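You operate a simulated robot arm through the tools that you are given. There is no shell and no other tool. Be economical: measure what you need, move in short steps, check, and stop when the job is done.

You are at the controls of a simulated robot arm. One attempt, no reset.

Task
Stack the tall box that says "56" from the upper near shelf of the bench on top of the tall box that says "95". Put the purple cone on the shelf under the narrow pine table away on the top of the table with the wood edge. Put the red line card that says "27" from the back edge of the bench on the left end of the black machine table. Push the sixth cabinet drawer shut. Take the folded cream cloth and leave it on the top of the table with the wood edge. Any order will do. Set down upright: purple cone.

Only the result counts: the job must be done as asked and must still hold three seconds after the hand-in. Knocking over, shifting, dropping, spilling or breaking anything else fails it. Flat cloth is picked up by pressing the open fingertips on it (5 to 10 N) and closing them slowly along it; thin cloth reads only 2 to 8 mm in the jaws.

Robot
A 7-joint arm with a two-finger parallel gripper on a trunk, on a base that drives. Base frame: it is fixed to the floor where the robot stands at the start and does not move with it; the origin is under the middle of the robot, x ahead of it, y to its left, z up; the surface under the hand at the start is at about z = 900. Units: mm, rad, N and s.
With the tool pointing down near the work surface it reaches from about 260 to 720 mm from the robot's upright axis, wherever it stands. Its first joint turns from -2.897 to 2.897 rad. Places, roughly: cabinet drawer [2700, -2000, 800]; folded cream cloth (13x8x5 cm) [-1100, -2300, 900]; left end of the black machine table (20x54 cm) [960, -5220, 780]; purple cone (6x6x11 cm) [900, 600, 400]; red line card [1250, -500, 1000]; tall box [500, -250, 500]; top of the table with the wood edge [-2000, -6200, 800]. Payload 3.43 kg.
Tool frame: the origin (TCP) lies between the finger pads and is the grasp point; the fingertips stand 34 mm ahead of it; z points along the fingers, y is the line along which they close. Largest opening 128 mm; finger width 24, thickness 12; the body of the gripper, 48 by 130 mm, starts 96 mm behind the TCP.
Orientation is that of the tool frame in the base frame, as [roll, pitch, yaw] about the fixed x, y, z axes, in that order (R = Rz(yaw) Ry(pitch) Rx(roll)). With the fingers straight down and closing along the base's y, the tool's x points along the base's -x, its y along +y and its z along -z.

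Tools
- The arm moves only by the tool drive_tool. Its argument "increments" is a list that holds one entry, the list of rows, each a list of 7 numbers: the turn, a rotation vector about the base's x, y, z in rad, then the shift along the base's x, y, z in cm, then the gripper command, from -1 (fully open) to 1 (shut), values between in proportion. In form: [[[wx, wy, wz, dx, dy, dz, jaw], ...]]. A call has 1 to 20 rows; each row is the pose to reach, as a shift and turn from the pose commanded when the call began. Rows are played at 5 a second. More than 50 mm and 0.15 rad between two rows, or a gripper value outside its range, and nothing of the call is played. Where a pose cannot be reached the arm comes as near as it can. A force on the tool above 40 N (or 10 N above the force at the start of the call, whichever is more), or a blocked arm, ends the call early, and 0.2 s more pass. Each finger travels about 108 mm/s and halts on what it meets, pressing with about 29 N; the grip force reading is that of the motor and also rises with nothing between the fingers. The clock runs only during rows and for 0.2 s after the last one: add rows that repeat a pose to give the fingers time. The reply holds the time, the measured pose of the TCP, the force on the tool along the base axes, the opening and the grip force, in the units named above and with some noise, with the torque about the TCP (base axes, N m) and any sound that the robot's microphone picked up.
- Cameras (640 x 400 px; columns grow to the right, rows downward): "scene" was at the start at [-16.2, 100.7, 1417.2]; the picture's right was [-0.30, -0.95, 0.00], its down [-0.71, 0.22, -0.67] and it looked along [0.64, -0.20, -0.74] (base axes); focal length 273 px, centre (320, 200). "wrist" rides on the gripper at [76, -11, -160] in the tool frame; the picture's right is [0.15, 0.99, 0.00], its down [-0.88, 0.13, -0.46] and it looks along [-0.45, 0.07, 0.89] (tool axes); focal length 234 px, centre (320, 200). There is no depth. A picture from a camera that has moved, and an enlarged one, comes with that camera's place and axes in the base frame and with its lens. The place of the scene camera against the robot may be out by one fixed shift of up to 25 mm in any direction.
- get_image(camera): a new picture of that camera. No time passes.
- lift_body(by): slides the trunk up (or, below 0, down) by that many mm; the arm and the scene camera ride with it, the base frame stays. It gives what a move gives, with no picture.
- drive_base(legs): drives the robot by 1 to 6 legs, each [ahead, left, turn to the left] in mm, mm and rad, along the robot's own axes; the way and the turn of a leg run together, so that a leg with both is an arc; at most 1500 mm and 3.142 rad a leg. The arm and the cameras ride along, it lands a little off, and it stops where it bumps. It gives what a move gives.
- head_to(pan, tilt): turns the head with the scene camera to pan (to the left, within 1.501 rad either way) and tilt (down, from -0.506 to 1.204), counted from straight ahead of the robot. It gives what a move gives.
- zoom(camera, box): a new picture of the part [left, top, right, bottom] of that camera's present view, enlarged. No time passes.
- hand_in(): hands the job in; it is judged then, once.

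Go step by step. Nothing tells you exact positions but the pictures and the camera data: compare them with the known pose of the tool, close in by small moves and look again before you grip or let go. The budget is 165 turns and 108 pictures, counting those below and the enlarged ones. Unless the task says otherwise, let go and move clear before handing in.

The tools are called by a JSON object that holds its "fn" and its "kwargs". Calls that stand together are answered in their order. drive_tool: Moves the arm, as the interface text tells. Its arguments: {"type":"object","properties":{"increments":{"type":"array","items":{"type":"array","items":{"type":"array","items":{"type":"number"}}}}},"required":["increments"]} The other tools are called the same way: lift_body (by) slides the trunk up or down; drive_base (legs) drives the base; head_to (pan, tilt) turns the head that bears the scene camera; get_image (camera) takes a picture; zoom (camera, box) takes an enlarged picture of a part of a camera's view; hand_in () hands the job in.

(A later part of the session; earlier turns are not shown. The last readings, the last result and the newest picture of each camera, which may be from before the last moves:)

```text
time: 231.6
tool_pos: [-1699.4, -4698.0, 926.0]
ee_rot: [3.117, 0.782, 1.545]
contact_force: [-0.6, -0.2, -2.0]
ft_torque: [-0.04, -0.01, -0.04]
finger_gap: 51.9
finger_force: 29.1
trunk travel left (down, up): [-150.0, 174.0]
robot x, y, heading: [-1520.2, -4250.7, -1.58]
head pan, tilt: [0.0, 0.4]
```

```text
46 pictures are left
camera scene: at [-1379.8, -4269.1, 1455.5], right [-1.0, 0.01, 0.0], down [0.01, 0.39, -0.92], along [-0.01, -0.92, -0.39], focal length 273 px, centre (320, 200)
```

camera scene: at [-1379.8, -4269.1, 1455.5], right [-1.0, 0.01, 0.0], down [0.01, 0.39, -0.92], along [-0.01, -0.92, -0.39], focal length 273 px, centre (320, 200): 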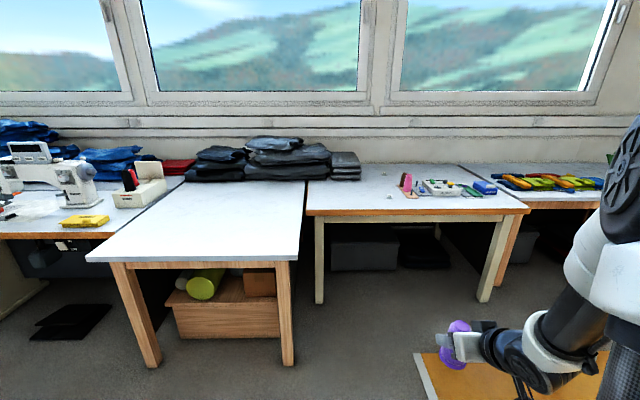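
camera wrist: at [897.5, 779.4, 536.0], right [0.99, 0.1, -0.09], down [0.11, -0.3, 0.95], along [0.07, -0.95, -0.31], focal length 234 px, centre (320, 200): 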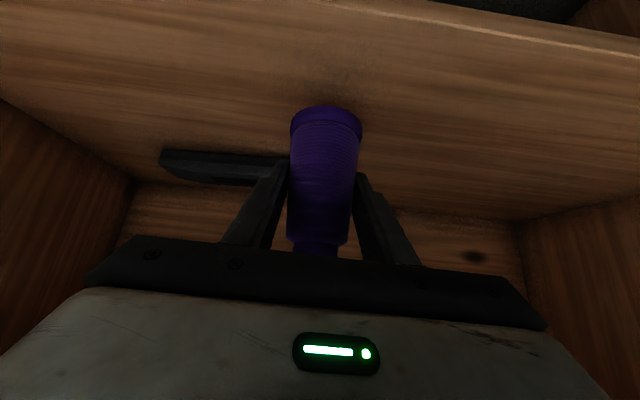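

The middle table with white top and orange wood edge is the target (near edge y≈-5660, x -1320…-2580). There's an orange surface at the lower right I need to identify before driving.

{"fn": "head_to", "kwargs": {"pan": -0.35, "tilt": 0.8}}

{"fn": "get_image", "kwargs": {"camera": "scene"}}

```text
time: 232.4
tool_pos: [-1699.2, -4698.2, 925.7]
ee_rot: [3.116, 0.78, 1.547]
contact_force: [-0.2, 0.0, -1.7]
ft_torque: [0.02, 0.01, 0.03]
finger_gap: 51.5
finger_force: 28.8
trunk travel left (down, up): [-150.0, 174.0]
robot x, y, heading: [-1517.8, -4248.7, -1.584]
head pan, tilt: [-0.351, 0.799]
```

```text
45 pictures are left
camera scene: at [-1407.1, -4251.9, 1420.5], right [-0.93, 0.36, 0.0], down [0.25, 0.67, -0.7], along [-0.25, -0.65, -0.72], focal length 273 px, centre (320, 200)
```

scene: 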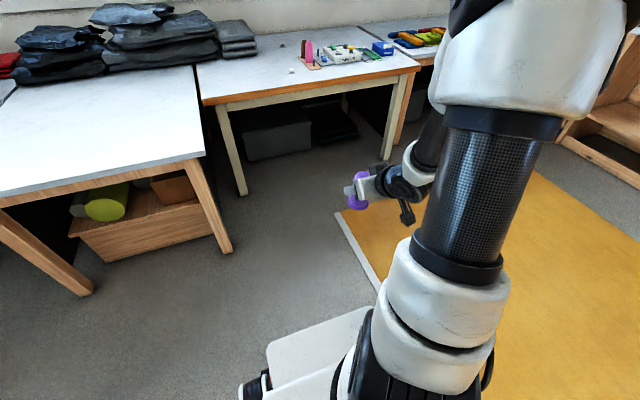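

It's just a marked floor area (x<-1960), which I'll avoid. Drive up to the table with the robot at x≈-1640.

{"fn": "drive_base", "kwargs": {"legs": [[0, -120, 0.012], [850, 0, 0]]}}

{"fn": "drive_tool", "kwargs": {"increments": [[[0, 0, 0, 3, 0, 0, 1], [0, 0, 0, 6, 0, 0, 1], [0, 0, 0, 9, 0, 0, 1], [0, 0, 0, 12, 0, 0, 1]]]}}

{"fn": "get_image", "kwargs": {"camera": "scene"}}

{"fn": "get_image", "kwargs": {"camera": "wrist"}}

```text
time: 238.3
tool_pos: [-1824.2, -5537.1, 924.7]
ee_rot: [3.115, 0.783, 1.544]
contact_force: [-0.8, -0.4, -1.7]
ft_torque: [-0.01, -0.02, -0.02]
finger_gap: 51.9
finger_force: 29.2
trunk travel left (down, up): [-150.0, 174.0]
robot x, y, heading: [-1644.4, -5086.6, -1.589]
head pan, tilt: [-0.351, 0.799]
```

```text
time: 239.3
tool_pos: [-1708.2, -5548.2, 925.4]
ee_rot: [3.116, 0.78, 1.542]
contact_force: [0.3, 0.1, -2.4]
ft_torque: [-0.03, 0.01, 0.04]
finger_gap: 51.9
finger_force: 29.2
out of reach, approached as far as the arm can: row 4
trunk travel left (down, up): [-150.0, 174.0]
robot x, y, heading: [-1643.4, -5087.5, -1.585]
head pan, tilt: [-0.351, 0.799]
```

```text
44 pictures are left
camera scene: at [-1531.2, -5089.8, 1420.4], right [-0.93, 0.36, 0.0], down [0.26, 0.67, -0.7], along [-0.25, -0.65, -0.72], focal length 273 px, centre (320, 200)
```

scene: 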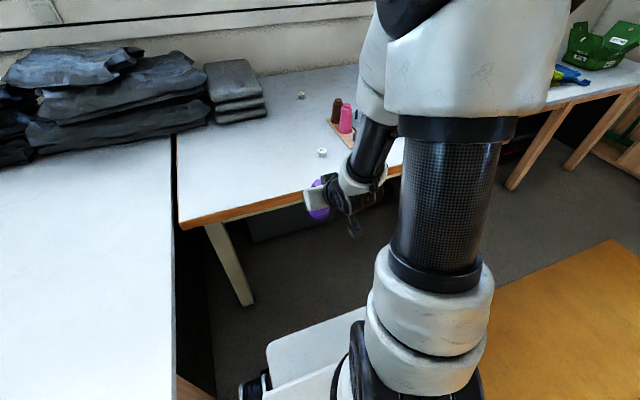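

```text
43 pictures are left
camera wrist: at [-1719.5, -5379.9, 985.0], right [0.99, 0.1, -0.08], down [0.11, -0.31, 0.95], along [0.06, -0.95, -0.31], focal length 234 px, centre (320, 200)
```

wrist: 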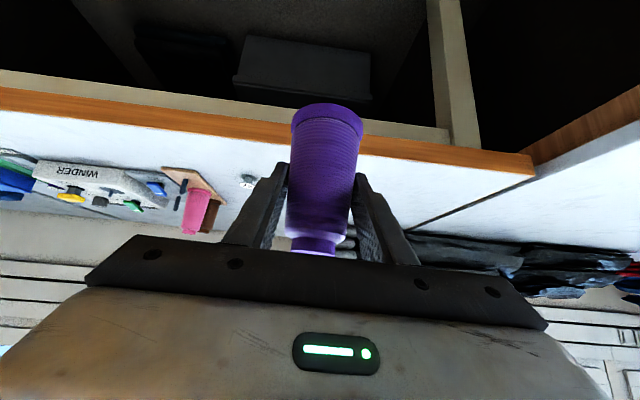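

{"fn": "drive_base", "kwargs": {"legs": [[195, 25, 0.015]]}}

{"fn": "get_image", "kwargs": {"camera": "wrist"}}

```text
time: 240.8
tool_pos: [-1681.9, -5740.5, 924.0]
ee_rot: [3.116, 0.782, 1.557]
contact_force: [0.1, -0.1, -2.0]
ft_torque: [0.02, -0.02, 0.01]
finger_gap: 51.5
finger_force: 28.9
trunk travel left (down, up): [-150.0, 174.0]
robot x, y, heading: [-1616.9, -5278.2, -1.577]
head pan, tilt: [-0.351, 0.799]
```

```text
42 pictures are left
camera wrist: at [-1693.6, -5574.0, 985.1], right [0.99, 0.11, -0.08], down [0.11, -0.3, 0.95], along [0.07, -0.95, -0.31], focal length 234 px, centre (320, 200)
```

wrist: 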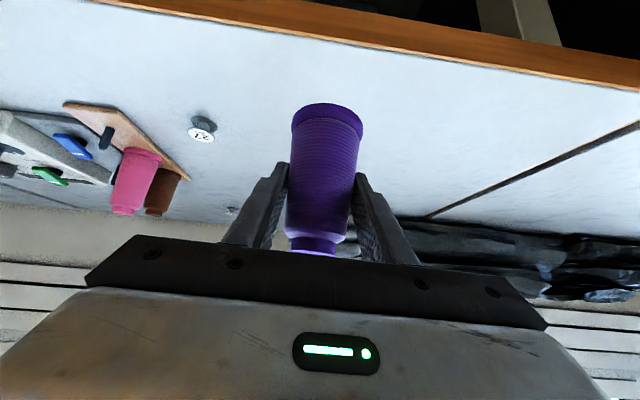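

The spot is clear. Lower gently.

{"fn": "drive_tool", "kwargs": {"increments": [[[0, 0, 0, 0, 0, -0.6, 1], [0, 0, 0, 0, 0, -1.2, 1], [0, 0, 0, 0, 0, -1.8, 1], [0, 0, 0, 0, 0, -2.4, 1], [0, 0, 0, 0, 0, -2.8, 1], [0, 0, 0, 0, 0, -3.2, 1]]]}}

{"fn": "get_image", "kwargs": {"camera": "wrist"}}

```text
time: 242.2
tool_pos: [-1682.6, -5741.2, 893.0]
ee_rot: [3.116, 0.78, 1.555]
contact_force: [0.5, 0.3, -1.2]
ft_torque: [0.0, -0.01, 0.02]
finger_gap: 52.0
finger_force: 29.3
trunk travel left (down, up): [-150.0, 174.0]
robot x, y, heading: [-1616.3, -5277.6, -1.583]
head pan, tilt: [-0.351, 0.799]
```

```text
41 pictures are left
camera wrist: at [-1694.0, -5573.9, 953.3], right [0.99, 0.11, -0.08], down [0.11, -0.31, 0.95], along [0.07, -0.95, -0.31], focal length 234 px, centre (320, 200)
```

wrist: 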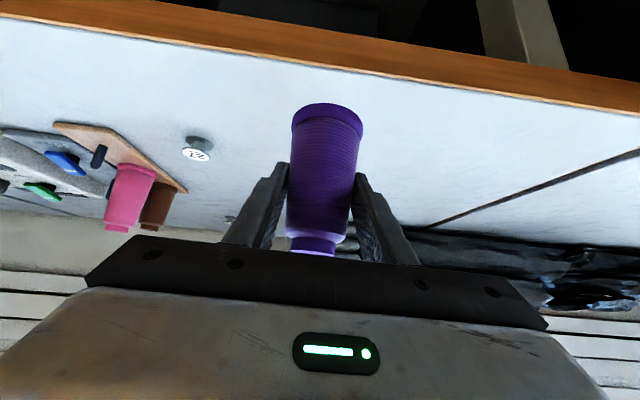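

Parallax shows the table top at z≈760 and its edge at y≈-5740, so I'm still at the edge. Move 130 mm further in before lowering.

{"fn": "drive_base", "kwargs": {"legs": [[130, 0, 0.01]]}}

{"fn": "drive_tool", "kwargs": {"increments": [[[0, 0, 0, 0, 0, -0.8, 1], [0, 0, 0, 0, 0, -1.6, 1], [0, 0, 0, 0, 0, -2.4, 1], [0, 0, 0, 0, 0, -3.0, 1], [0, 0, 0, 0, 0, -3.5, 1]]]}}

{"fn": "get_image", "kwargs": {"camera": "wrist"}}

```text
time: 243.5
tool_pos: [-1677.1, -5872.8, 893.7]
ee_rot: [3.116, 0.78, 1.565]
contact_force: [-0.8, -0.1, -1.5]
ft_torque: [0.0, -0.04, 0.02]
finger_gap: 51.6
finger_force: 28.7
trunk travel left (down, up): [-150.0, 174.0]
robot x, y, heading: [-1619.5, -5408.4, -1.565]
head pan, tilt: [-0.351, 0.799]
```

```text
time: 244.7
tool_pos: [-1677.6, -5873.2, 857.5]
ee_rot: [3.115, 0.78, 1.567]
contact_force: [-0.4, -0.3, -1.7]
ft_torque: [-0.01, 0.01, 0.0]
finger_gap: 51.2
finger_force: 29.0
trunk travel left (down, up): [-150.0, 174.0]
robot x, y, heading: [-1622.5, -5410.2, -1.565]
head pan, tilt: [-0.351, 0.799]
```

```text
40 pictures are left
camera wrist: at [-1691.2, -5705.7, 918.4], right [0.99, 0.12, -0.08], down [0.12, -0.3, 0.95], along [0.08, -0.95, -0.31], focal length 234 px, centre (320, 200)
```

wrist: 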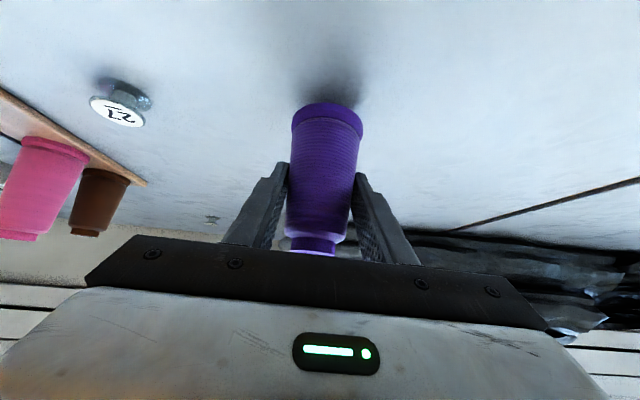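

Shadow shows the base is close to the top. Fine lowering.

{"fn": "drive_tool", "kwargs": {"increments": [[[0, 0, 0, 0, 0, -0.4, 1], [0, 0, 0, 0, 0, -0.8, 1], [0, 0, 0, 0, 0, -1.2, 1], [0, 0, 0, 0, 0, -1.5, 1], [0, 0, 0, 0, 0, -1.7, 1], [0, 0, 0, 0, 0, -1.9, 1]]]}}

{"fn": "get_image", "kwargs": {"camera": "wrist"}}

```text
time: 246.1
tool_pos: [-1678.0, -5871.4, 840.0]
ee_rot: [3.115, 0.784, 1.565]
contact_force: [1.1, 3.9, 13.1]
ft_torque: [0.37, 0.3, -0.12]
finger_gap: 51.6
finger_force: 28.9
trunk travel left (down, up): [-150.0, 174.0]
robot x, y, heading: [-1621.1, -5408.8, -1.568]
head pan, tilt: [-0.351, 0.799]
```

```text
39 pictures are left
camera wrist: at [-1691.5, -5705.0, 900.1], right [0.99, 0.12, -0.09], down [0.12, -0.3, 0.95], along [0.08, -0.95, -0.31], focal length 234 px, centre (320, 200)
```

wrist: 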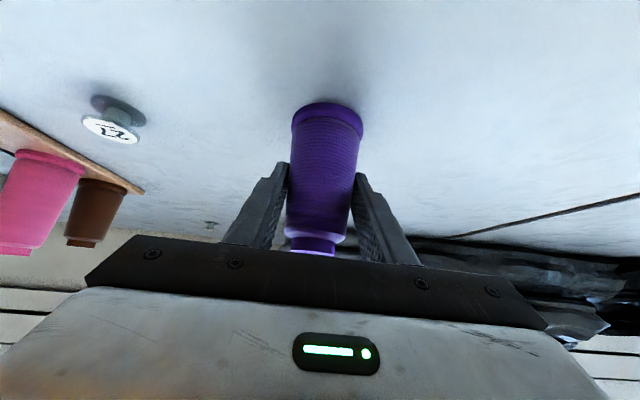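

Contact. Relax slightly, open, and withdraw along the tool axis.

{"fn": "drive_tool", "kwargs": {"increments": [[[0, 0, 0, 0, 0, 0.1, 1], [0, 0, 0, 0, 0, 0.1, 0.4], [0, 0, 0, 0, 0, 0.1, 0.0], [0, 0, 0, 0, 0, 0.1, -0.5], [0, 0, 0, 0, 0, 0.1, -1], [0, 0, 0, 0, 0, 0.1, -1], [0, 0, 0, 0, 2, 2, -1], [0, 0, 0, 0, 5, 5, -1], [0, 0, 0, 0, 8, 8, -1], [0, 0, 0, 0, 11, 11, -1]]]}}

{"fn": "drive_base", "kwargs": {"legs": [[-300, 0, 0]]}}

{"fn": "get_image", "kwargs": {"camera": "wrist"}}

```text
time: 248.3
tool_pos: [-1716.0, -5854.6, 962.8]
ee_rot: [3.112, 0.776, 1.564]
contact_force: [-0.7, -0.2, 0.4]
ft_torque: [0.0, 0.0, -0.03]
finger_gap: 128.1
finger_force: 0.0
out of reach, approached as far as the arm can: row 7, 8, 9, 10
trunk travel left (down, up): [-150.0, 174.0]
robot x, y, heading: [-1619.3, -5410.4, -1.565]
head pan, tilt: [-0.351, 0.799]
```

```text
time: 250.4
tool_pos: [-1716.1, -5553.6, 962.0]
ee_rot: [3.113, 0.78, 1.567]
contact_force: [0.4, -0.1, -0.6]
ft_torque: [0.0, -0.03, 0.02]
finger_gap: 128.0
finger_force: 0.0
trunk travel left (down, up): [-150.0, 174.0]
robot x, y, heading: [-1619.4, -5106.0, -1.56]
head pan, tilt: [-0.351, 0.799]
```

```text
38 pictures are left
camera wrist: at [-1729.3, -5386.1, 1022.6], right [0.99, 0.12, -0.08], down [0.12, -0.31, 0.95], along [0.09, -0.94, -0.32], focal length 234 px, centre (320, 200)
```

wrist: 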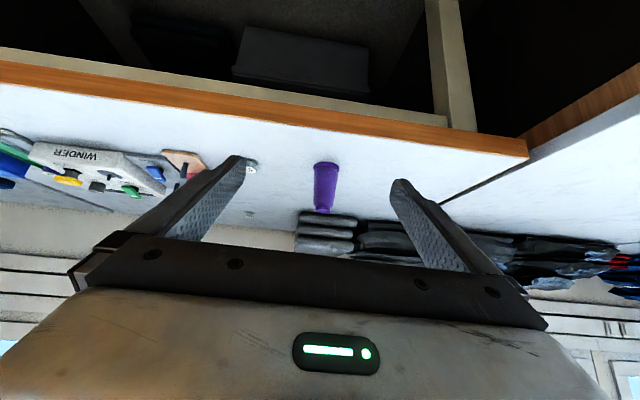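

The cone stands upright on the table. Next the cloth: point the tool down, raise the trunk, and drive back up the aisle.

{"fn": "drive_tool", "kwargs": {"increments": [[[0.13, 0, 0, 0, 0, 0, -1], [0.26, 0, 0, 0, 0, 0, -1], [0.39, 0, 0, 0, 0, 0, -1], [0.52, 0, 0, 0, 0, 0, -1], [0.65, 0, 0, 0, 0, 0, -1], [0.785, 0, 0, 0, 0, 0, -1]]]}}

{"fn": "lift_body", "kwargs": {"by": 174}}

{"fn": "drive_base", "kwargs": {"legs": [[-1300, 0, -0.01], [0, 1230, 0], [-1480, 0, 0]]}}

{"fn": "drive_base", "kwargs": {"legs": [[0, 0, -1.571]]}}

{"fn": "head_to", "kwargs": {"pan": 0.0, "tilt": 0.75}}

{"fn": "get_image", "kwargs": {"camera": "scene"}}

{"fn": "get_image", "kwargs": {"camera": "wrist"}}

```text
time: 251.8
tool_pos: [-1715.0, -5553.0, 962.0]
ee_rot: [3.117, -0.008, 1.568]
contact_force: [0.2, 0.8, -0.5]
ft_torque: [-0.02, 0.01, -0.02]
finger_gap: 128.1
finger_force: 0.0
out of reach, approached as far as the arm can: row 2, 3
trunk travel left (down, up): [-150.0, 174.0]
robot x, y, heading: [-1621.0, -5104.8, -1.56]
head pan, tilt: [-0.351, 0.799]
```

```text
time: 253.7
tool_pos: [-1715.2, -5552.2, 1134.6]
ee_rot: [3.117, -0.007, 1.567]
contact_force: [0.8, -0.1, 0.5]
ft_torque: [-0.02, -0.02, -0.03]
finger_gap: 127.9
finger_force: 0.1
trunk travel left (down, up): [-324.0, 0.0]
robot x, y, heading: [-1620.4, -5107.7, -1.563]
head pan, tilt: [-0.351, 0.799]
```

```text
time: 278.9
tool_pos: [-428.7, -2816.6, 1135.8]
ee_rot: [3.118, -0.008, 1.513]
contact_force: [-0.1, -0.1, -0.1]
ft_torque: [0.0, -0.02, 0.05]
finger_gap: 127.8
finger_force: 0.1
trunk travel left (down, up): [-324.0, 0.0]
robot x, y, heading: [-307.7, -2378.6, -1.619]
head pan, tilt: [-0.351, 0.799]
```

```text
time: 283.1
tool_pos: [-751.9, -2273.0, 1133.5]
ee_rot: [3.118, -0.006, -0.026]
contact_force: [-0.1, 0.5, -0.6]
ft_torque: [0.03, 0.02, 0.0]
finger_gap: 128.0
finger_force: 0.1
trunk travel left (down, up): [-324.0, 0.0]
robot x, y, heading: [-311.0, -2376.6, 3.127]
head pan, tilt: [-0.351, 0.799]
```

```text
time: 283.9
tool_pos: [-750.1, -2273.5, 1134.8]
ee_rot: [3.117, -0.007, -0.029]
contact_force: [0.8, 0.2, 0.4]
ft_torque: [0.01, 0.01, -0.01]
finger_gap: 127.8
finger_force: 0.0
trunk travel left (down, up): [-324.0, 0.0]
robot x, y, heading: [-309.3, -2376.4, 3.125]
head pan, tilt: [0.0, 0.75]
```

```text
37 pictures are left
camera scene: at [-306.6, -2533.7, 1598.4], right [0.02, 1.0, 0.0], down [0.68, -0.01, -0.73], along [-0.73, 0.01, -0.68], focal length 273 px, centre (320, 200)
```

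scene: 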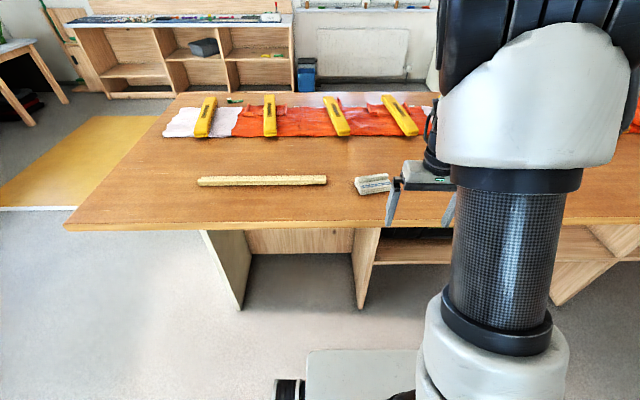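

```text
36 pictures are left
camera wrist: at [-676.0, -2260.1, 1295.8], right [0.12, -0.99, 0.03], down [-0.89, -0.09, 0.45], along [-0.45, -0.08, -0.89], focal length 234 px, centre (320, 200)
```

wrist: 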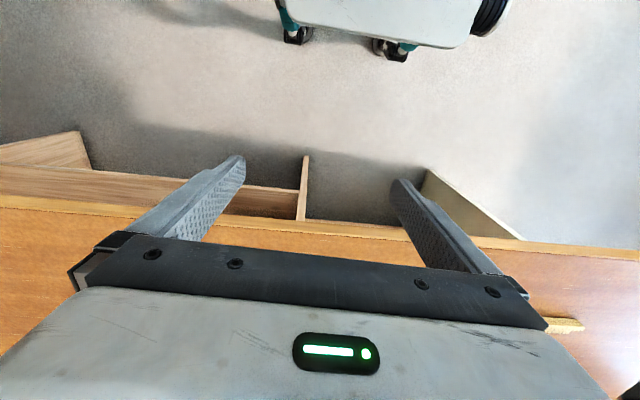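

{"fn": "zoom", "kwargs": {"camera": "scene", "box": [340, 165, 420, 215]}}

```text
8.00 times, centred on (380, 190) of scene
camera zoom: at [-306.6, -2533.7, 1598.4], right [0.02, 1.0, 0.0], down [0.68, -0.01, -0.73], along [-0.73, 0.01, -0.68], focal length 2183 px, centre (-160, 280)
```

zoom: 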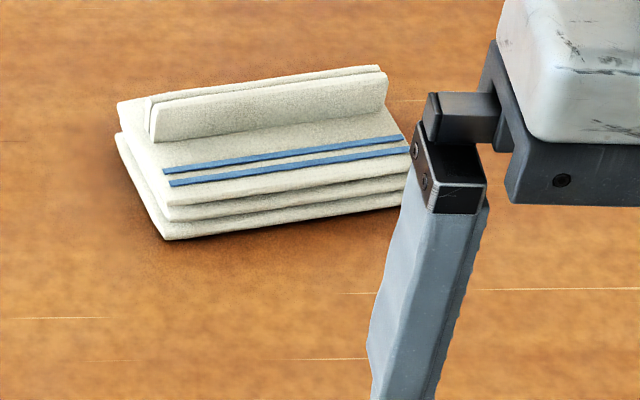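

The cloth is a folded block with a ridge, long side ≈11° off the y-axis. I'll drive closer, turn the gripper so it closes across the 8 cm width, and look.

{"fn": "drive_base", "kwargs": {"legs": [[220, 40, 0.015]]}}

{"fn": "drive_tool", "kwargs": {"increments": [[[0.024, 0, 0, 0, 0, 0, -1]]]}}

{"fn": "drive_tool", "kwargs": {"increments": [[[0, 0, -0.14, -2, 0, 0, -1], [0, 0, -0.28, -4, 0, 0, -1], [0, 0, -0.42, -6, 0, 0, -1], [0, 0, -0.56, -8, 0, 0, -1], [0, 0, -0.7, -10, 0, 0, -1], [0, 0, -0.84, -12, 0, 0, -1], [0, 0, -0.98, -13, 0, 0, -1], [0, 0, -1.12, -14, 0, 0, -1], [0, 0, -1.26, -14.5, 0, 0, -1], [0, 0, -1.37, -15, 0, 0, -1]]]}}

{"fn": "get_image", "kwargs": {"camera": "wrist"}}

```text
time: 285.6
tool_pos: [-969.6, -2317.8, 1135.3]
ee_rot: [3.116, -0.006, -0.014]
contact_force: [-0.1, -0.3, -0.5]
ft_torque: [0.02, -0.02, -0.01]
finger_gap: 127.9
finger_force: 0.1
trunk travel left (down, up): [-324.0, 0.0]
robot x, y, heading: [-523.6, -2417.8, 3.136]
head pan, tilt: [0.0, 0.75]
```

```text
time: 286.0
tool_pos: [-969.7, -2318.4, 1135.5]
ee_rot: [3.139, -0.007, -0.016]
contact_force: [-1.1, 0.5, 0.4]
ft_torque: [0.01, 0.01, 0.02]
finger_gap: 127.8
finger_force: 0.1
trunk travel left (down, up): [-324.0, 0.0]
robot x, y, heading: [-525.2, -2414.9, 3.138]
head pan, tilt: [0.0, 0.75]
```

```text
time: 288.2
tool_pos: [-1082.1, -2307.2, 1134.6]
ee_rot: [3.136, -0.007, -0.858]
contact_force: [-0.4, -0.6, 0.3]
ft_torque: [0.0, -0.02, 0.02]
finger_gap: 128.0
finger_force: 0.1
out of reach, approached as far as the arm can: row 6, 7, 8, 9, 10
trunk travel left (down, up): [-324.0, 0.0]
robot x, y, heading: [-528.8, -2414.8, 3.14]
head pan, tilt: [0.0, 0.75]
```

```text
34 pictures are left
camera wrist: at [-1024.8, -2355.1, 1295.0], right [-0.65, -0.76, 0.01], down [-0.67, 0.59, 0.45], along [-0.35, 0.29, -0.89], focal length 234 px, centre (320, 200)
```

wrist: 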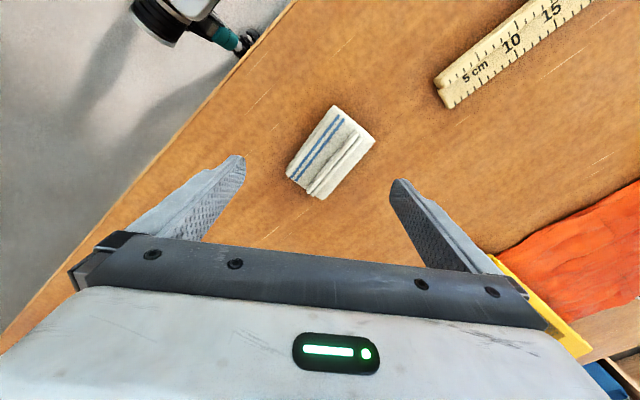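

The cloth centre is ≈(-1119,-2302). The wrist limit is in that direction, so I turn the other way round (+2.61 rad).

{"fn": "drive_tool", "kwargs": {"increments": [[[0, 0, 0.14, 0, 0, 0, -1], [0, 0, 0.28, 0, 0, 0, -1], [0, 0, 0.42, 0, 0, 0, -1], [0, 0, 0.56, 0, 0, 0, -1], [0, 0, 0.7, 0, 0, 0, -1], [0, 0, 0.84, 0, 0, 0, -1], [0, 0, 0.98, 0, 0, 0, -1], [0, 0, 1.12, 0, 0, 0, -1], [0, 0, 1.26, 0, 0, 0, -1], [0, 0, 1.4, 0, 0, 0, -1], [0, 0, 1.54, -0.5, 0, 0, -1], [0, 0, 1.68, -1, 0, 0, -1], [0, 0, 1.82, -1.5, 0, 0, -1], [0, 0, 1.96, -2, 0, 0, -1], [0, 0, 2.1, -2.5, 0, 0, -1], [0, 0, 2.24, -3, 0.5, 0, -1], [0, 0, 2.38, -3.5, 0.5, 0, -1], [0, 0, 2.5, -3.8, 0.5, 0, -1], [0, 0, 2.613, -3.8, 0.5, 0, -1], [0, 0, 2.613, -3.8, 0.5, 0, -1]]]}}

{"fn": "get_image", "kwargs": {"camera": "wrist"}}

```text
time: 292.4
tool_pos: [-1123.4, -2300.7, 1136.6]
ee_rot: [3.138, -0.006, 1.756]
contact_force: [-0.3, -0.4, -0.8]
ft_torque: [-0.02, -0.01, 0.01]
finger_gap: 128.0
finger_force: 0.1
trunk travel left (down, up): [-324.0, 0.0]
robot x, y, heading: [-526.2, -2414.4, 3.136]
head pan, tilt: [0.0, 0.75]
```

```text
33 pictures are left
camera wrist: at [-1147.6, -2228.6, 1296.3], right [0.95, 0.33, 0.01], down [0.29, -0.85, 0.45], along [0.15, -0.42, -0.89], focal length 234 px, centre (320, 200)
```

wrist: 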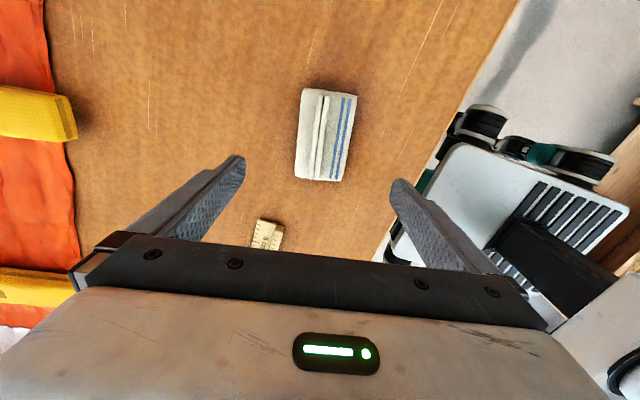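

Well aligned. Lower with the trunk and look again.

{"fn": "drive_tool", "kwargs": {"increments": [[[0, 0, 0, 0.8, 0, 0, -1], [0, 0, 0, 0.8, 0, 0, -1]]]}}

{"fn": "lift_body", "kwargs": {"by": -120}}

{"fn": "get_image", "kwargs": {"camera": "wrist"}}

```text
time: 293.0
tool_pos: [-1115.7, -2299.5, 1135.0]
ee_rot: [3.135, -0.007, 1.758]
contact_force: [-0.4, 0.1, -0.3]
ft_torque: [-0.04, -0.02, 0.01]
finger_gap: 128.1
finger_force: 0.2
trunk travel left (down, up): [-324.0, 0.0]
robot x, y, heading: [-528.6, -2416.2, 3.135]
head pan, tilt: [0.0, 0.75]
```

```text
time: 294.5
tool_pos: [-1113.7, -2299.9, 1015.5]
ee_rot: [3.138, -0.007, 1.755]
contact_force: [0.0, 0.0, 0.8]
ft_torque: [-0.02, 0.0, 0.01]
finger_gap: 128.0
finger_force: 0.1
trunk travel left (down, up): [-204.0, 120.0]
robot x, y, heading: [-523.5, -2416.7, 3.137]
head pan, tilt: [0.0, 0.75]
```

```text
32 pictures are left
camera wrist: at [-1139.5, -2228.4, 1175.8], right [0.95, 0.33, 0.01], down [0.29, -0.85, 0.45], along [0.15, -0.42, -0.89], focal length 234 px, centre (320, 200)
```

wrist: 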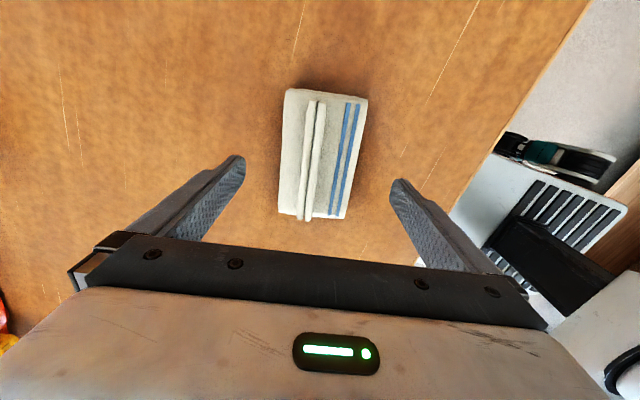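

Centred over the cloth. Descend ~74 mm and close slowly.

{"fn": "drive_tool", "kwargs": {"increments": [[[0, 0, 0, 0, 0, -2, -1], [0, 0, 0, 0, 0, -4, -1], [0, 0, 0, 0, 0, -6, -1], [0, 0, 0, 0, 0, -7, -1], [0, 0, 0, 0, 0, -7.4, -1], [0, 0, 0, 0, 0, -7.4, -0.6], [0, 0, 0, 0, 0, -7.4, -0.3], [0, 0, 0, 0, 0, -7.4, 0], [0, 0, 0, 0, 0, -7.4, 0.3], [0, 0, 0, 0, 0, -7.4, 0.6], [0, 0, 0, 0, 0, -7.4, 1], [0, 0, 0, 0, 0, -7.4, 1], [0, 0, 0, 0, 0, -7.4, 1]]]}}

{"fn": "get_image", "kwargs": {"camera": "wrist"}}

```text
time: 295.6
tool_pos: [-1116.8, -2300.6, 954.9]
ee_rot: [-3.137, -0.01, 1.759]
contact_force: [3.9, -3.2, 16.6]
ft_torque: [-0.09, -1.29, -0.21]
finger_gap: 127.8
finger_force: 0.1
trunk travel left (down, up): [-204.0, 120.0]
robot x, y, heading: [-528.2, -2414.5, 3.135]
head pan, tilt: [0.0, 0.75]
stopped in row 5: the force on the tool passed its limit at 49 N (the readings are from after the stop); the commanded pose is now the measured one
```

```text
31 pictures are left
camera wrist: at [-1139.6, -2229.7, 1115.2], right [0.94, 0.33, 0.0], down [0.29, -0.84, 0.45], along [0.14, -0.42, -0.89], focal length 234 px, centre (320, 200)
```

wrist: 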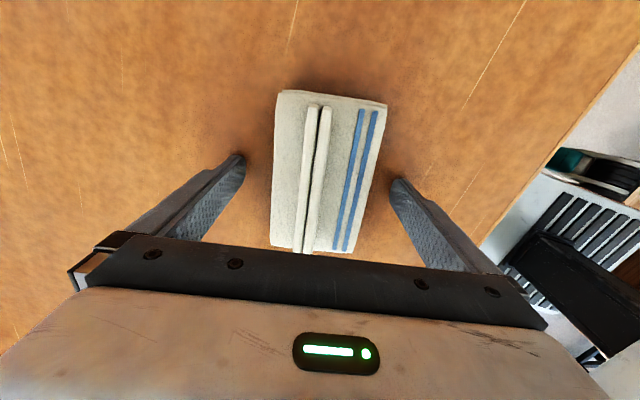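

The tips touched the bench (top ≈920). Raise 5 mm and close slowly.

{"fn": "drive_tool", "kwargs": {"increments": [[[0, 0, 0, 0, 0, 0.6, -1], [0, 0, 0, 0, 0, 0.6, -0.6], [0, 0, 0, 0, 0, 0.6, -0.3], [0, 0, 0, 0, 0, 0.6, -0.1], [0, 0, 0, 0, 0, 0.6, 0.1], [0, 0, 0, 0, 0, 0.6, 0.3], [0, 0, 0, 0, 0, 0.6, 0.5], [0, 0, 0, 0, 0, 0.6, 1], [0, 0, 0, 0, 0, 0.6, 1], [0, 0, 0, 0, 0, 0.6, 1], [0, 0, 0, 0, 0, 0.6, 1]]]}}

{"fn": "get_image", "kwargs": {"camera": "wrist"}}

```text
time: 298.0
tool_pos: [-1117.0, -2300.9, 957.0]
ee_rot: [-3.141, -0.008, 1.757]
contact_force: [0.0, 0.5, -0.3]
ft_torque: [-0.01, -0.02, 0.0]
finger_gap: 79.4
finger_force: 29.4
trunk travel left (down, up): [-204.0, 120.0]
robot x, y, heading: [-530.2, -2410.3, 3.142]
head pan, tilt: [0.0, 0.75]
```

```text
30 pictures are left
camera wrist: at [-1141.4, -2228.9, 1118.3], right [0.95, 0.33, 0.0], down [0.29, -0.85, 0.45], along [0.15, -0.42, -0.89], focal length 234 px, centre (320, 200)
```

wrist: 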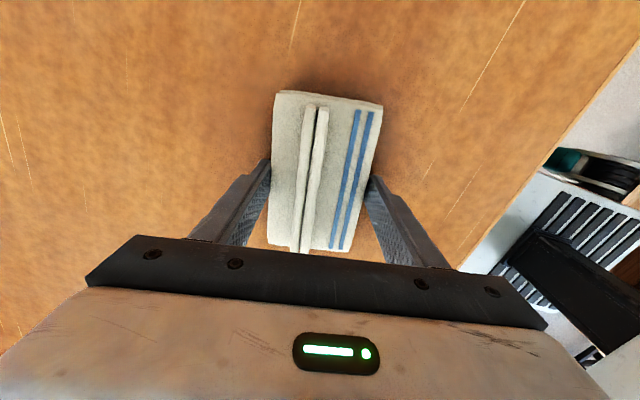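

Gripped (79 mm). Lift slowly.

{"fn": "drive_tool", "kwargs": {"increments": [[[0, 0, 0, 0, 0, 0.3, 1], [0, 0, 0, 0, 0, 0.6, 1], [0, 0, 0, 0, 0, 1, 1], [0, 0, 0, 0, 0, 1.5, 1], [0, 0, 0, 0, 0, 2, 1], [0, 0, 0, 0, 0, 3, 1], [0, 0, 0, 0, 0, 4, 1], [0, 0, 0, 0, 0, 5, 1]]]}}

{"fn": "lift_body", "kwargs": {"by": 100}}

{"fn": "get_image", "kwargs": {"camera": "wrist"}}

```text
time: 299.8
tool_pos: [-1118.2, -2300.1, 1007.7]
ee_rot: [-3.138, -0.008, 1.758]
contact_force: [-0.8, 0.1, -0.1]
ft_torque: [0.03, 0.02, 0.01]
finger_gap: 78.9
finger_force: 29.2
trunk travel left (down, up): [-204.0, 120.0]
robot x, y, heading: [-527.5, -2415.3, 3.14]
head pan, tilt: [0.0, 0.75]
```

```text
time: 301.1
tool_pos: [-1117.6, -2300.7, 1107.1]
ee_rot: [-3.138, -0.008, 1.756]
contact_force: [-0.5, -0.6, -1.7]
ft_torque: [-0.03, 0.02, 0.02]
finger_gap: 79.2
finger_force: 29.7
trunk travel left (down, up): [-304.0, 20.0]
robot x, y, heading: [-528.0, -2411.1, 3.136]
head pan, tilt: [0.0, 0.75]
```

```text
29 pictures are left
camera wrist: at [-1141.3, -2229.1, 1267.9], right [0.95, 0.33, 0.0], down [0.29, -0.85, 0.45], along [0.15, -0.42, -0.89], focal length 234 px, centre (320, 200)
```

wrist: 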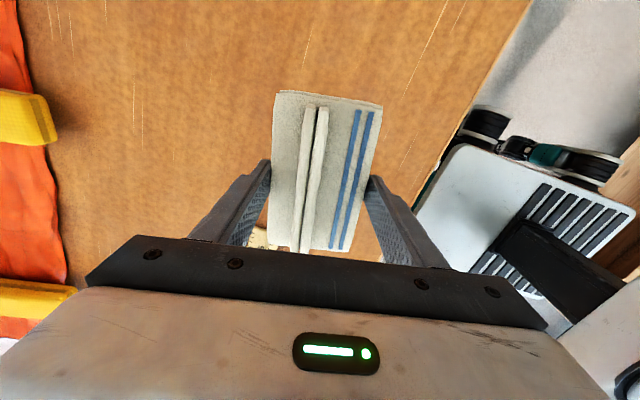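

Held. Back off the bench, turn to face -y and drive to the wood-edge table.

{"fn": "drive_base", "kwargs": {"legs": [[-240, 0, 0], [0, 0, 1.571], [1450, 0, 0], [500, -1200, 0]]}}

{"fn": "drive_tool", "kwargs": {"increments": [[[0, 0, 0, 4, 0, 0, 1], [0, 0, 0, 8, 0, 0, 1], [0, 0, 0, 12, 0, 0, 1], [0, 0, 0, 16, 0, 0, 1], [0, 0, 0, 17, 0, 0, 1]]]}}

```text
time: 325.0
tool_pos: [-1543.2, -4992.3, 1107.4]
ee_rot: [-3.141, -0.008, -2.914]
contact_force: [-0.5, -0.3, -1.1]
ft_torque: [0.01, 0.0, -0.02]
finger_gap: 79.0
finger_force: 29.1
trunk travel left (down, up): [-304.0, 20.0]
robot x, y, heading: [-1457.8, -4395.2, -1.531]
head pan, tilt: [0.0, 0.75]
```

```text
time: 326.2
tool_pos: [-1372.2, -4991.6, 1106.0]
ee_rot: [-3.139, -0.01, -2.913]
contact_force: [-0.2, 0.3, -1.6]
ft_torque: [-0.03, -0.02, -0.02]
finger_gap: 79.1
finger_force: 28.6
trunk travel left (down, up): [-304.0, 20.0]
robot x, y, heading: [-1451.1, -4394.8, -1.531]
head pan, tilt: [0.0, 0.75]
```

{"fn": "drive_base", "kwargs": {"legs": [[0, -140, -0.04], [700, 0, 0]]}}

{"fn": "get_image", "kwargs": {"camera": "scene"}}

```text
time: 331.6
tool_pos: [-1553.6, -5697.4, 1106.1]
ee_rot: [-3.139, -0.008, -2.969]
contact_force: [-0.4, -0.3, -1.4]
ft_torque: [0.04, -0.01, -0.01]
finger_gap: 79.4
finger_force: 29.0
trunk travel left (down, up): [-304.0, 20.0]
robot x, y, heading: [-1602.0, -5101.1, -1.586]
head pan, tilt: [0.0, 0.75]
```

```text
28 pictures are left
camera scene: at [-1462.6, -5110.3, 1578.4], right [-1.0, 0.01, 0.0], down [0.01, 0.68, -0.73], along [-0.01, -0.73, -0.68], focal length 273 px, centre (320, 200)
```

scene: 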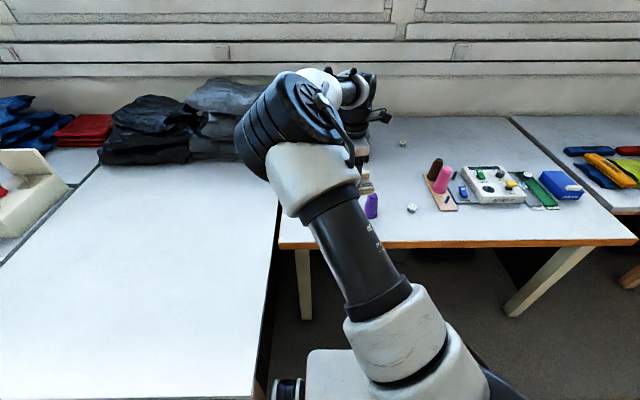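

{"fn": "drive_base", "kwargs": {"legs": [[165, 0, 0.012]]}}

{"fn": "drive_tool", "kwargs": {"increments": [[[0, 0, 0, 2, 0, 0, 1], [0, 0, 0, 2.5, 0, 0, 1]]]}}

{"fn": "lift_body", "kwargs": {"by": -190}}

{"fn": "get_image", "kwargs": {"camera": "wrist"}}

```text
time: 333.1
tool_pos: [-1546.4, -5857.2, 1105.5]
ee_rot: [-3.141, -0.008, -2.956]
contact_force: [-0.6, 0.4, -0.8]
ft_torque: [0.0, -0.01, 0.01]
finger_gap: 79.2
finger_force: 28.6
trunk travel left (down, up): [-304.0, 20.0]
robot x, y, heading: [-1604.0, -5259.7, -1.573]
head pan, tilt: [0.0, 0.75]
```

```text
time: 333.7
tool_pos: [-1521.9, -5855.3, 1105.7]
ee_rot: [-3.139, -0.009, -2.955]
contact_force: [0.6, 0.1, -1.4]
ft_torque: [-0.02, 0.01, -0.01]
finger_gap: 79.3
finger_force: 28.9
trunk travel left (down, up): [-304.0, 20.0]
robot x, y, heading: [-1605.3, -5257.5, -1.57]
head pan, tilt: [0.0, 0.75]
```

```text
time: 335.7
tool_pos: [-1521.4, -5855.4, 916.0]
ee_rot: [-3.14, -0.009, -2.954]
contact_force: [0.5, 0.5, -1.0]
ft_torque: [-0.01, 0.01, -0.01]
finger_gap: 79.1
finger_force: 29.1
trunk travel left (down, up): [-114.0, 210.0]
robot x, y, heading: [-1602.5, -5256.6, -1.575]
head pan, tilt: [0.0, 0.75]
```

```text
27 pictures are left
camera wrist: at [-1592.2, -5880.1, 1076.9], right [-0.33, 0.94, 0.0], down [0.84, 0.29, 0.45], along [0.42, 0.15, -0.89], focal length 234 px, centre (320, 200)
```

wrist: 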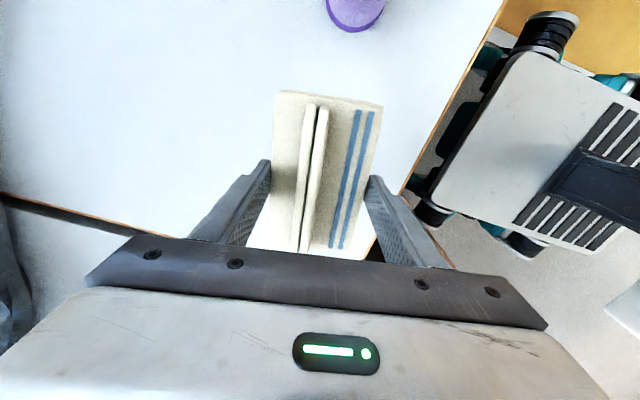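

The cloth is well inside the table top and clear of the cone. Lower it.

{"fn": "drive_tool", "kwargs": {"increments": [[[0, 0, 0, 0, 0, -2, 1], [0, 0, 0, 0, 0, -4, 1], [0, 0, 0, 0, 0, -6, 1], [0, 0, 0, 0, 0, -7.5, 1], [0, 0, 0, 0, 0, -8.2, 1], [0, 0, 0, 0, 0, -8.7, 1], [0, 0, 0, 0, 0, -9.1, 1]]]}}

```text
time: 337.3
tool_pos: [-1522.0, -5855.5, 825.7]
ee_rot: [-3.139, -0.009, -2.955]
contact_force: [-0.2, 1.0, -1.1]
ft_torque: [-0.01, -0.01, 0.05]
finger_gap: 79.2
finger_force: 29.2
trunk travel left (down, up): [-114.0, 210.0]
robot x, y, heading: [-1603.4, -5260.1, -1.575]
head pan, tilt: [0.0, 0.75]
```

{"fn": "drive_tool", "kwargs": {"increments": [[[0, 0, 0, 0, 0, -0.3, 1], [0, 0, 0, 0, 0, -0.6, 1], [0, 0, 0, 0, 0, -0.9, 1], [0, 0, 0, 0, 0, -1.2, 1]]]}}

```text
time: 338.3
tool_pos: [-1521.1, -5856.7, 817.6]
ee_rot: [-3.134, -0.01, -2.953]
contact_force: [0.7, 3.0, 27.8]
ft_torque: [0.76, 0.13, 0.01]
finger_gap: 79.2
finger_force: 28.9
trunk travel left (down, up): [-114.0, 210.0]
robot x, y, heading: [-1602.6, -5255.5, -1.577]
head pan, tilt: [0.0, 0.75]
```

Contact. Ease up 2 mm, open, and rise.

{"fn": "drive_tool", "kwargs": {"increments": [[[0, 0, 0, 0, 0, 0.3, 1], [0, 0, 0, 0, 0, 0.3, 0.2], [0, 0, 0, 0, 0, 0.3, -0.3], [0, 0, 0, 0, 0, 0.3, -0.7], [0, 0, 0, 0, 0, 0.3, -1], [0, 0, 0, 0, 0, 0.3, -1], [0, 0, 0, 0, 0, 3, -1], [0, 0, 0, 0, 0, 7, -1], [0, 0, 0, 0, 0, 11, -1]]]}}

{"fn": "lift_body", "kwargs": {"by": 210}}

{"fn": "get_image", "kwargs": {"camera": "wrist"}}

```text
time: 340.3
tool_pos: [-1522.5, -5857.0, 924.0]
ee_rot: [-3.14, -0.01, -2.954]
contact_force: [0.2, 0.1, -0.3]
ft_torque: [-0.01, 0.03, -0.01]
finger_gap: 127.9
finger_force: 0.0
trunk travel left (down, up): [-114.0, 210.0]
robot x, y, heading: [-1597.5, -5260.5, -1.572]
head pan, tilt: [0.0, 0.75]
```

```text
time: 342.6
tool_pos: [-1522.6, -5856.6, 1133.4]
ee_rot: [-3.141, -0.008, -2.957]
contact_force: [-0.1, -0.1, 0.3]
ft_torque: [0.02, 0.01, -0.02]
finger_gap: 128.1
finger_force: 0.0
trunk travel left (down, up): [-324.0, 0.0]
robot x, y, heading: [-1602.5, -5260.4, -1.573]
head pan, tilt: [0.0, 0.75]
```

```text
26 pictures are left
camera wrist: at [-1592.5, -5880.2, 1294.3], right [-0.33, 0.94, 0.0], down [0.84, 0.29, 0.45], along [0.42, 0.15, -0.89], focal length 234 px, centre (320, 200)
```

wrist: 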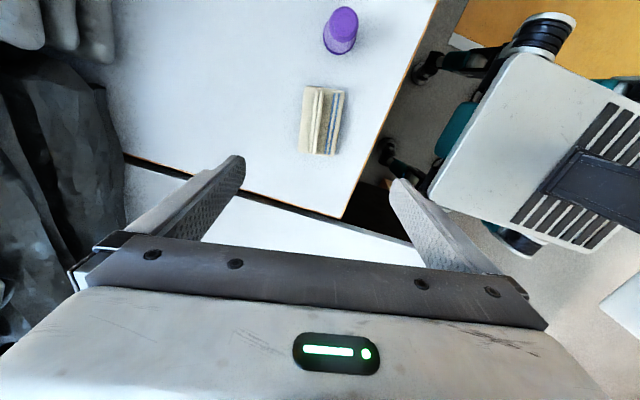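

Cloth and cone both rest on the table. Now drive back and look toward the machine table and the gap behind the bench.

{"fn": "drive_base", "kwargs": {"legs": [[-1450, 0, 0], [0, 1100, 0]]}}

{"fn": "head_to", "kwargs": {"pan": 0.8, "tilt": 0.4}}

{"fn": "get_image", "kwargs": {"camera": "scene"}}

{"fn": "head_to", "kwargs": {"pan": 1.5, "tilt": 0.4}}

{"fn": "get_image", "kwargs": {"camera": "scene"}}

```text
time: 360.3
tool_pos: [-412.3, -4372.0, 1133.4]
ee_rot: [-3.139, -0.009, -2.911]
contact_force: [0.1, 0.6, -0.7]
ft_torque: [0.01, -0.01, -0.04]
finger_gap: 128.1
finger_force: 0.0
trunk travel left (down, up): [-324.0, 0.0]
robot x, y, heading: [-518.4, -3775.8, -1.528]
head pan, tilt: [0.0, 0.75]
```

```text
time: 361.4
tool_pos: [-412.4, -4371.9, 1133.2]
ee_rot: [-3.14, -0.009, -2.911]
contact_force: [-0.8, 0.5, 0.3]
ft_torque: [0.02, 0.01, 0.03]
finger_gap: 128.1
finger_force: 0.0
trunk travel left (down, up): [-324.0, 0.0]
robot x, y, heading: [-523.8, -3779.8, -1.529]
head pan, tilt: [0.799, 0.4]
```

```text
25 pictures are left
camera scene: at [-315.2, -3760.3, 1629.5], right [-0.67, -0.74, 0.0], down [-0.29, 0.26, -0.92], along [0.69, -0.61, -0.39], focal length 273 px, centre (320, 200)
```

scene: 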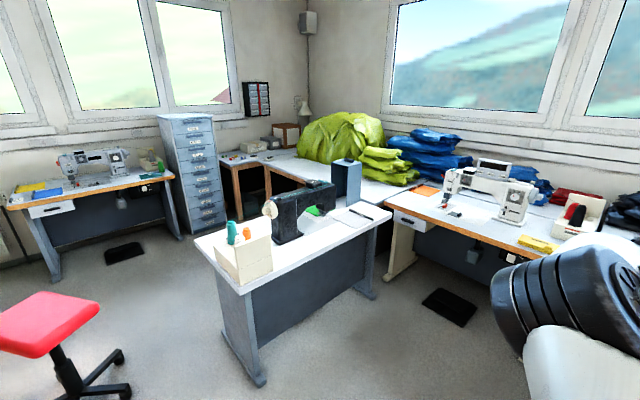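

```text
time: 362.5
tool_pos: [-412.9, -4370.8, 1133.2]
ee_rot: [-3.14, -0.009, -2.911]
contact_force: [-0.1, 0.6, 0.6]
ft_torque: [0.03, 0.02, -0.01]
finger_gap: 127.8
finger_force: 0.0
trunk travel left (down, up): [-324.0, 0.0]
robot x, y, heading: [-521.0, -3780.5, -1.522]
head pan, tilt: [1.499, 0.4]
```

```text
24 pictures are left
camera scene: at [-291.6, -3701.4, 1629.5], right [-0.03, -1.0, 0.0], down [-0.39, 0.01, -0.92], along [0.92, -0.03, -0.39], focal length 273 px, centre (320, 200)
```

scene: 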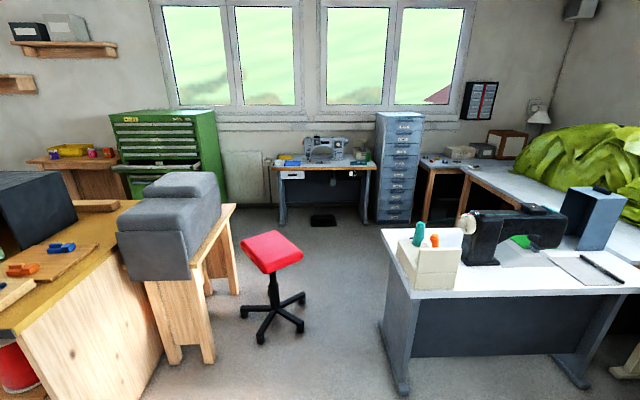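

The green cabinet (with one drawer out) and the card are both behind the bench; the gap by the stool is tight, so I take the known way round by the pine table. First retract the arm and drive back up the aisle.

{"fn": "drive_tool", "kwargs": {"increments": [[[0, 0, 0, -2, 4, 0, -0.5], [0, 0, 0, -4, 8, 0, 0], [0, 0, 0, -6, 12, 0, 0.5], [0, 0, 0, -8, 16, 0, 1], [0, 0, 0, -10, 18, 0, 1]]]}}

{"fn": "drive_base", "kwargs": {"legs": [[0, 260, -0.049], [-1400, 0, 0], [-1400, 0, 0]]}}

```text
time: 363.7
tool_pos: [-514.5, -4187.8, 1133.4]
ee_rot: [-3.14, -0.009, -2.912]
contact_force: [-0.2, -0.4, 0.1]
ft_torque: [0.0, 0.04, -0.01]
finger_gap: 0.1
finger_force: 28.9
trunk travel left (down, up): [-324.0, 0.0]
robot x, y, heading: [-520.9, -3780.1, -1.528]
head pan, tilt: [1.499, 0.4]
```

```text
time: 380.1
tool_pos: [-274.1, -1351.4, 1134.1]
ee_rot: [-3.14, -0.007, -2.948]
contact_force: [-0.1, -0.5, 0.8]
ft_torque: [-0.02, 0.02, 0.01]
finger_gap: 0.0
finger_force: 29.1
trunk travel left (down, up): [-324.0, 0.0]
robot x, y, heading: [-267.8, -939.2, -1.564]
head pan, tilt: [1.499, 0.4]
```

{"fn": "drive_base", "kwargs": {"legs": [[-1400, 0, 0], [-830, 0, 0], [0, 1400, 0], [0, 650, 0]]}}

{"fn": "head_to", "kwargs": {"pan": 0.1, "tilt": 0.5}}

{"fn": "get_image", "kwargs": {"camera": "scene"}}

```text
time: 410.7
tool_pos: [1783.1, 835.8, 1133.6]
ee_rot: [-3.14, -0.008, -2.991]
contact_force: [-1.0, -0.4, -0.2]
ft_torque: [0.02, 0.0, 0.01]
finger_gap: 0.1
finger_force: 29.1
trunk travel left (down, up): [-324.0, 0.0]
robot x, y, heading: [1809.0, 1244.7, -1.608]
head pan, tilt: [1.499, 0.4]
```

```text
time: 412.2
tool_pos: [1782.6, 835.1, 1133.1]
ee_rot: [-3.139, -0.01, -2.991]
contact_force: [-0.8, -0.1, 0.2]
ft_torque: [0.01, -0.03, 0.0]
finger_gap: 0.2
finger_force: 28.7
trunk travel left (down, up): [-324.0, 0.0]
robot x, y, heading: [1809.4, 1245.2, -1.61]
head pan, tilt: [0.099, 0.499]
```

```text
23 pictures are left
camera scene: at [1957.4, 1223.0, 1620.4], right [-1.0, -0.06, 0.0], down [-0.03, 0.48, -0.88], along [0.05, -0.88, -0.48], focal length 273 px, centre (320, 200)
```

scene: 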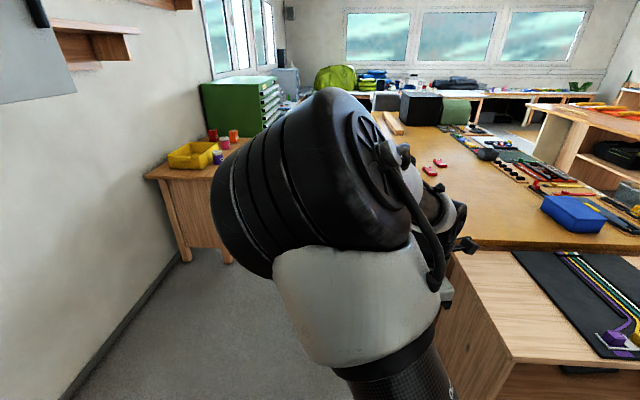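

The two red cards are near (1320,-540) and (1180,-700) at the bench's back edge. I drive down behind the bench and turn to face it.

{"fn": "drive_base", "kwargs": {"legs": [[0, 40, 0.039], [1000, 0, 0], [830, 0, 0], [0, 0, -1.571]]}}

{"fn": "head_to", "kwargs": {"pan": 0.15, "tilt": 0.75}}

{"fn": "get_image", "kwargs": {"camera": "scene"}}

```text
time: 423.7
tool_pos: [1689.4, -988.7, 1133.3]
ee_rot: [-3.139, -0.009, 2.988]
contact_force: [-0.5, -0.1, -0.1]
ft_torque: [0.02, 0.0, -0.01]
finger_gap: 0.0
finger_force: 28.9
trunk travel left (down, up): [-324.0, 0.0]
robot x, y, heading: [1841.9, -604.6, -1.918]
head pan, tilt: [0.099, 0.499]
stopped in leg 4: the robot was blocked; the commanded pose is now the measured one
```

```text
time: 424.5
tool_pos: [1690.2, -988.3, 1132.9]
ee_rot: [-3.14, -0.008, 2.986]
contact_force: [-0.9, -0.2, 0.6]
ft_torque: [-0.02, 0.0, 0.0]
finger_gap: 0.0
finger_force: 29.2
trunk travel left (down, up): [-324.0, 0.0]
robot x, y, heading: [1842.5, -607.7, -1.913]
head pan, tilt: [0.15, 0.75]
```

```text
22 pictures are left
camera scene: at [1984.1, -665.5, 1598.5], right [-0.98, 0.19, 0.0], down [0.13, 0.67, -0.73], along [-0.14, -0.72, -0.68], focal length 273 px, centre (320, 200)
```

scene: 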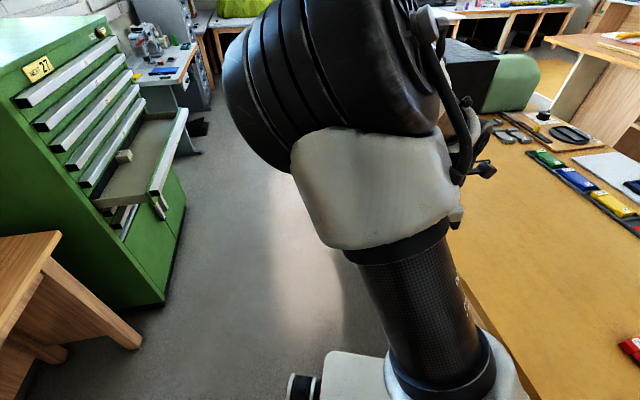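

The turn touched the bench; move 170 mm away first and complete the turn.

{"fn": "drive_base", "kwargs": {"legs": [[0, 170, 0], [0, 0, -1.228]]}}

{"fn": "head_to", "kwargs": {"pan": -0.15, "tilt": 0.75}}

{"fn": "get_image", "kwargs": {"camera": "scene"}}

```text
time: 429.9
tool_pos: [1586.9, -648.2, 1133.3]
ee_rot: [-3.139, -0.009, 1.751]
contact_force: [-0.1, 0.5, 0.3]
ft_torque: [-0.02, 0.0, 0.03]
finger_gap: 0.0
finger_force: 29.2
trunk travel left (down, up): [-324.0, 0.0]
robot x, y, heading: [1995.9, -661.8, 3.136]
head pan, tilt: [0.15, 0.75]
```

```text
time: 430.7
tool_pos: [1585.3, -646.5, 1134.1]
ee_rot: [-3.141, -0.008, 1.751]
contact_force: [-0.6, -0.9, -0.5]
ft_torque: [-0.01, 0.03, -0.01]
finger_gap: 0.0
finger_force: 29.4
trunk travel left (down, up): [-324.0, 0.0]
robot x, y, heading: [1997.8, -664.4, 3.135]
head pan, tilt: [-0.15, 0.75]
```

```text
21 pictures are left
camera scene: at [2001.7, -805.4, 1598.4], right [0.16, 0.99, 0.0], down [0.67, -0.11, -0.73], along [-0.72, 0.11, -0.68], focal length 273 px, centre (320, 200)
```

scene: 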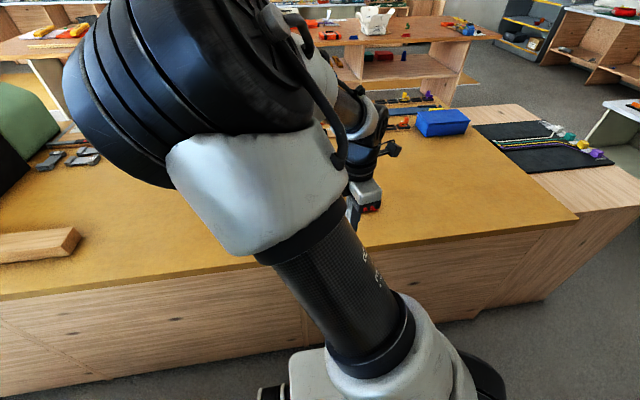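

{"fn": "drive_base", "kwargs": {"legs": [[150, -60, 0]]}}

{"fn": "get_image", "kwargs": {"camera": "wrist"}}

```text
time: 432.1
tool_pos: [1437.2, -587.5, 1134.3]
ee_rot: [-3.138, -0.007, 1.754]
contact_force: [0.3, 0.2, 1.4]
ft_torque: [-0.03, -0.02, -0.03]
finger_gap: 0.0
finger_force: 29.0
trunk travel left (down, up): [-324.0, 0.0]
robot x, y, heading: [1848.5, -601.8, 3.137]
head pan, tilt: [-0.15, 0.75]
```

```text
20 pictures are left
camera wrist: at [1413.9, -515.4, 1294.7], right [0.95, 0.32, 0.0], down [0.29, -0.85, 0.45], along [0.14, -0.42, -0.89], focal length 234 px, centre (320, 200)
```

wrist: 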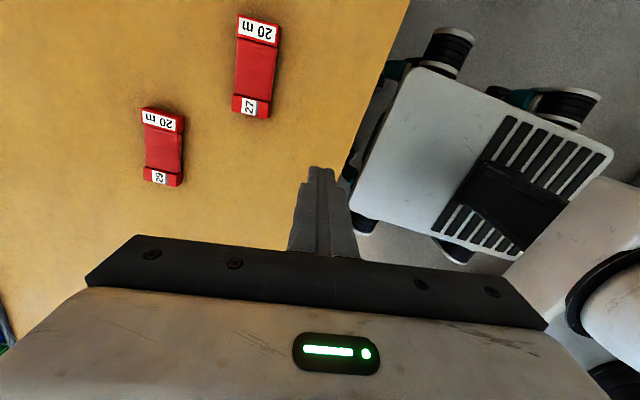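

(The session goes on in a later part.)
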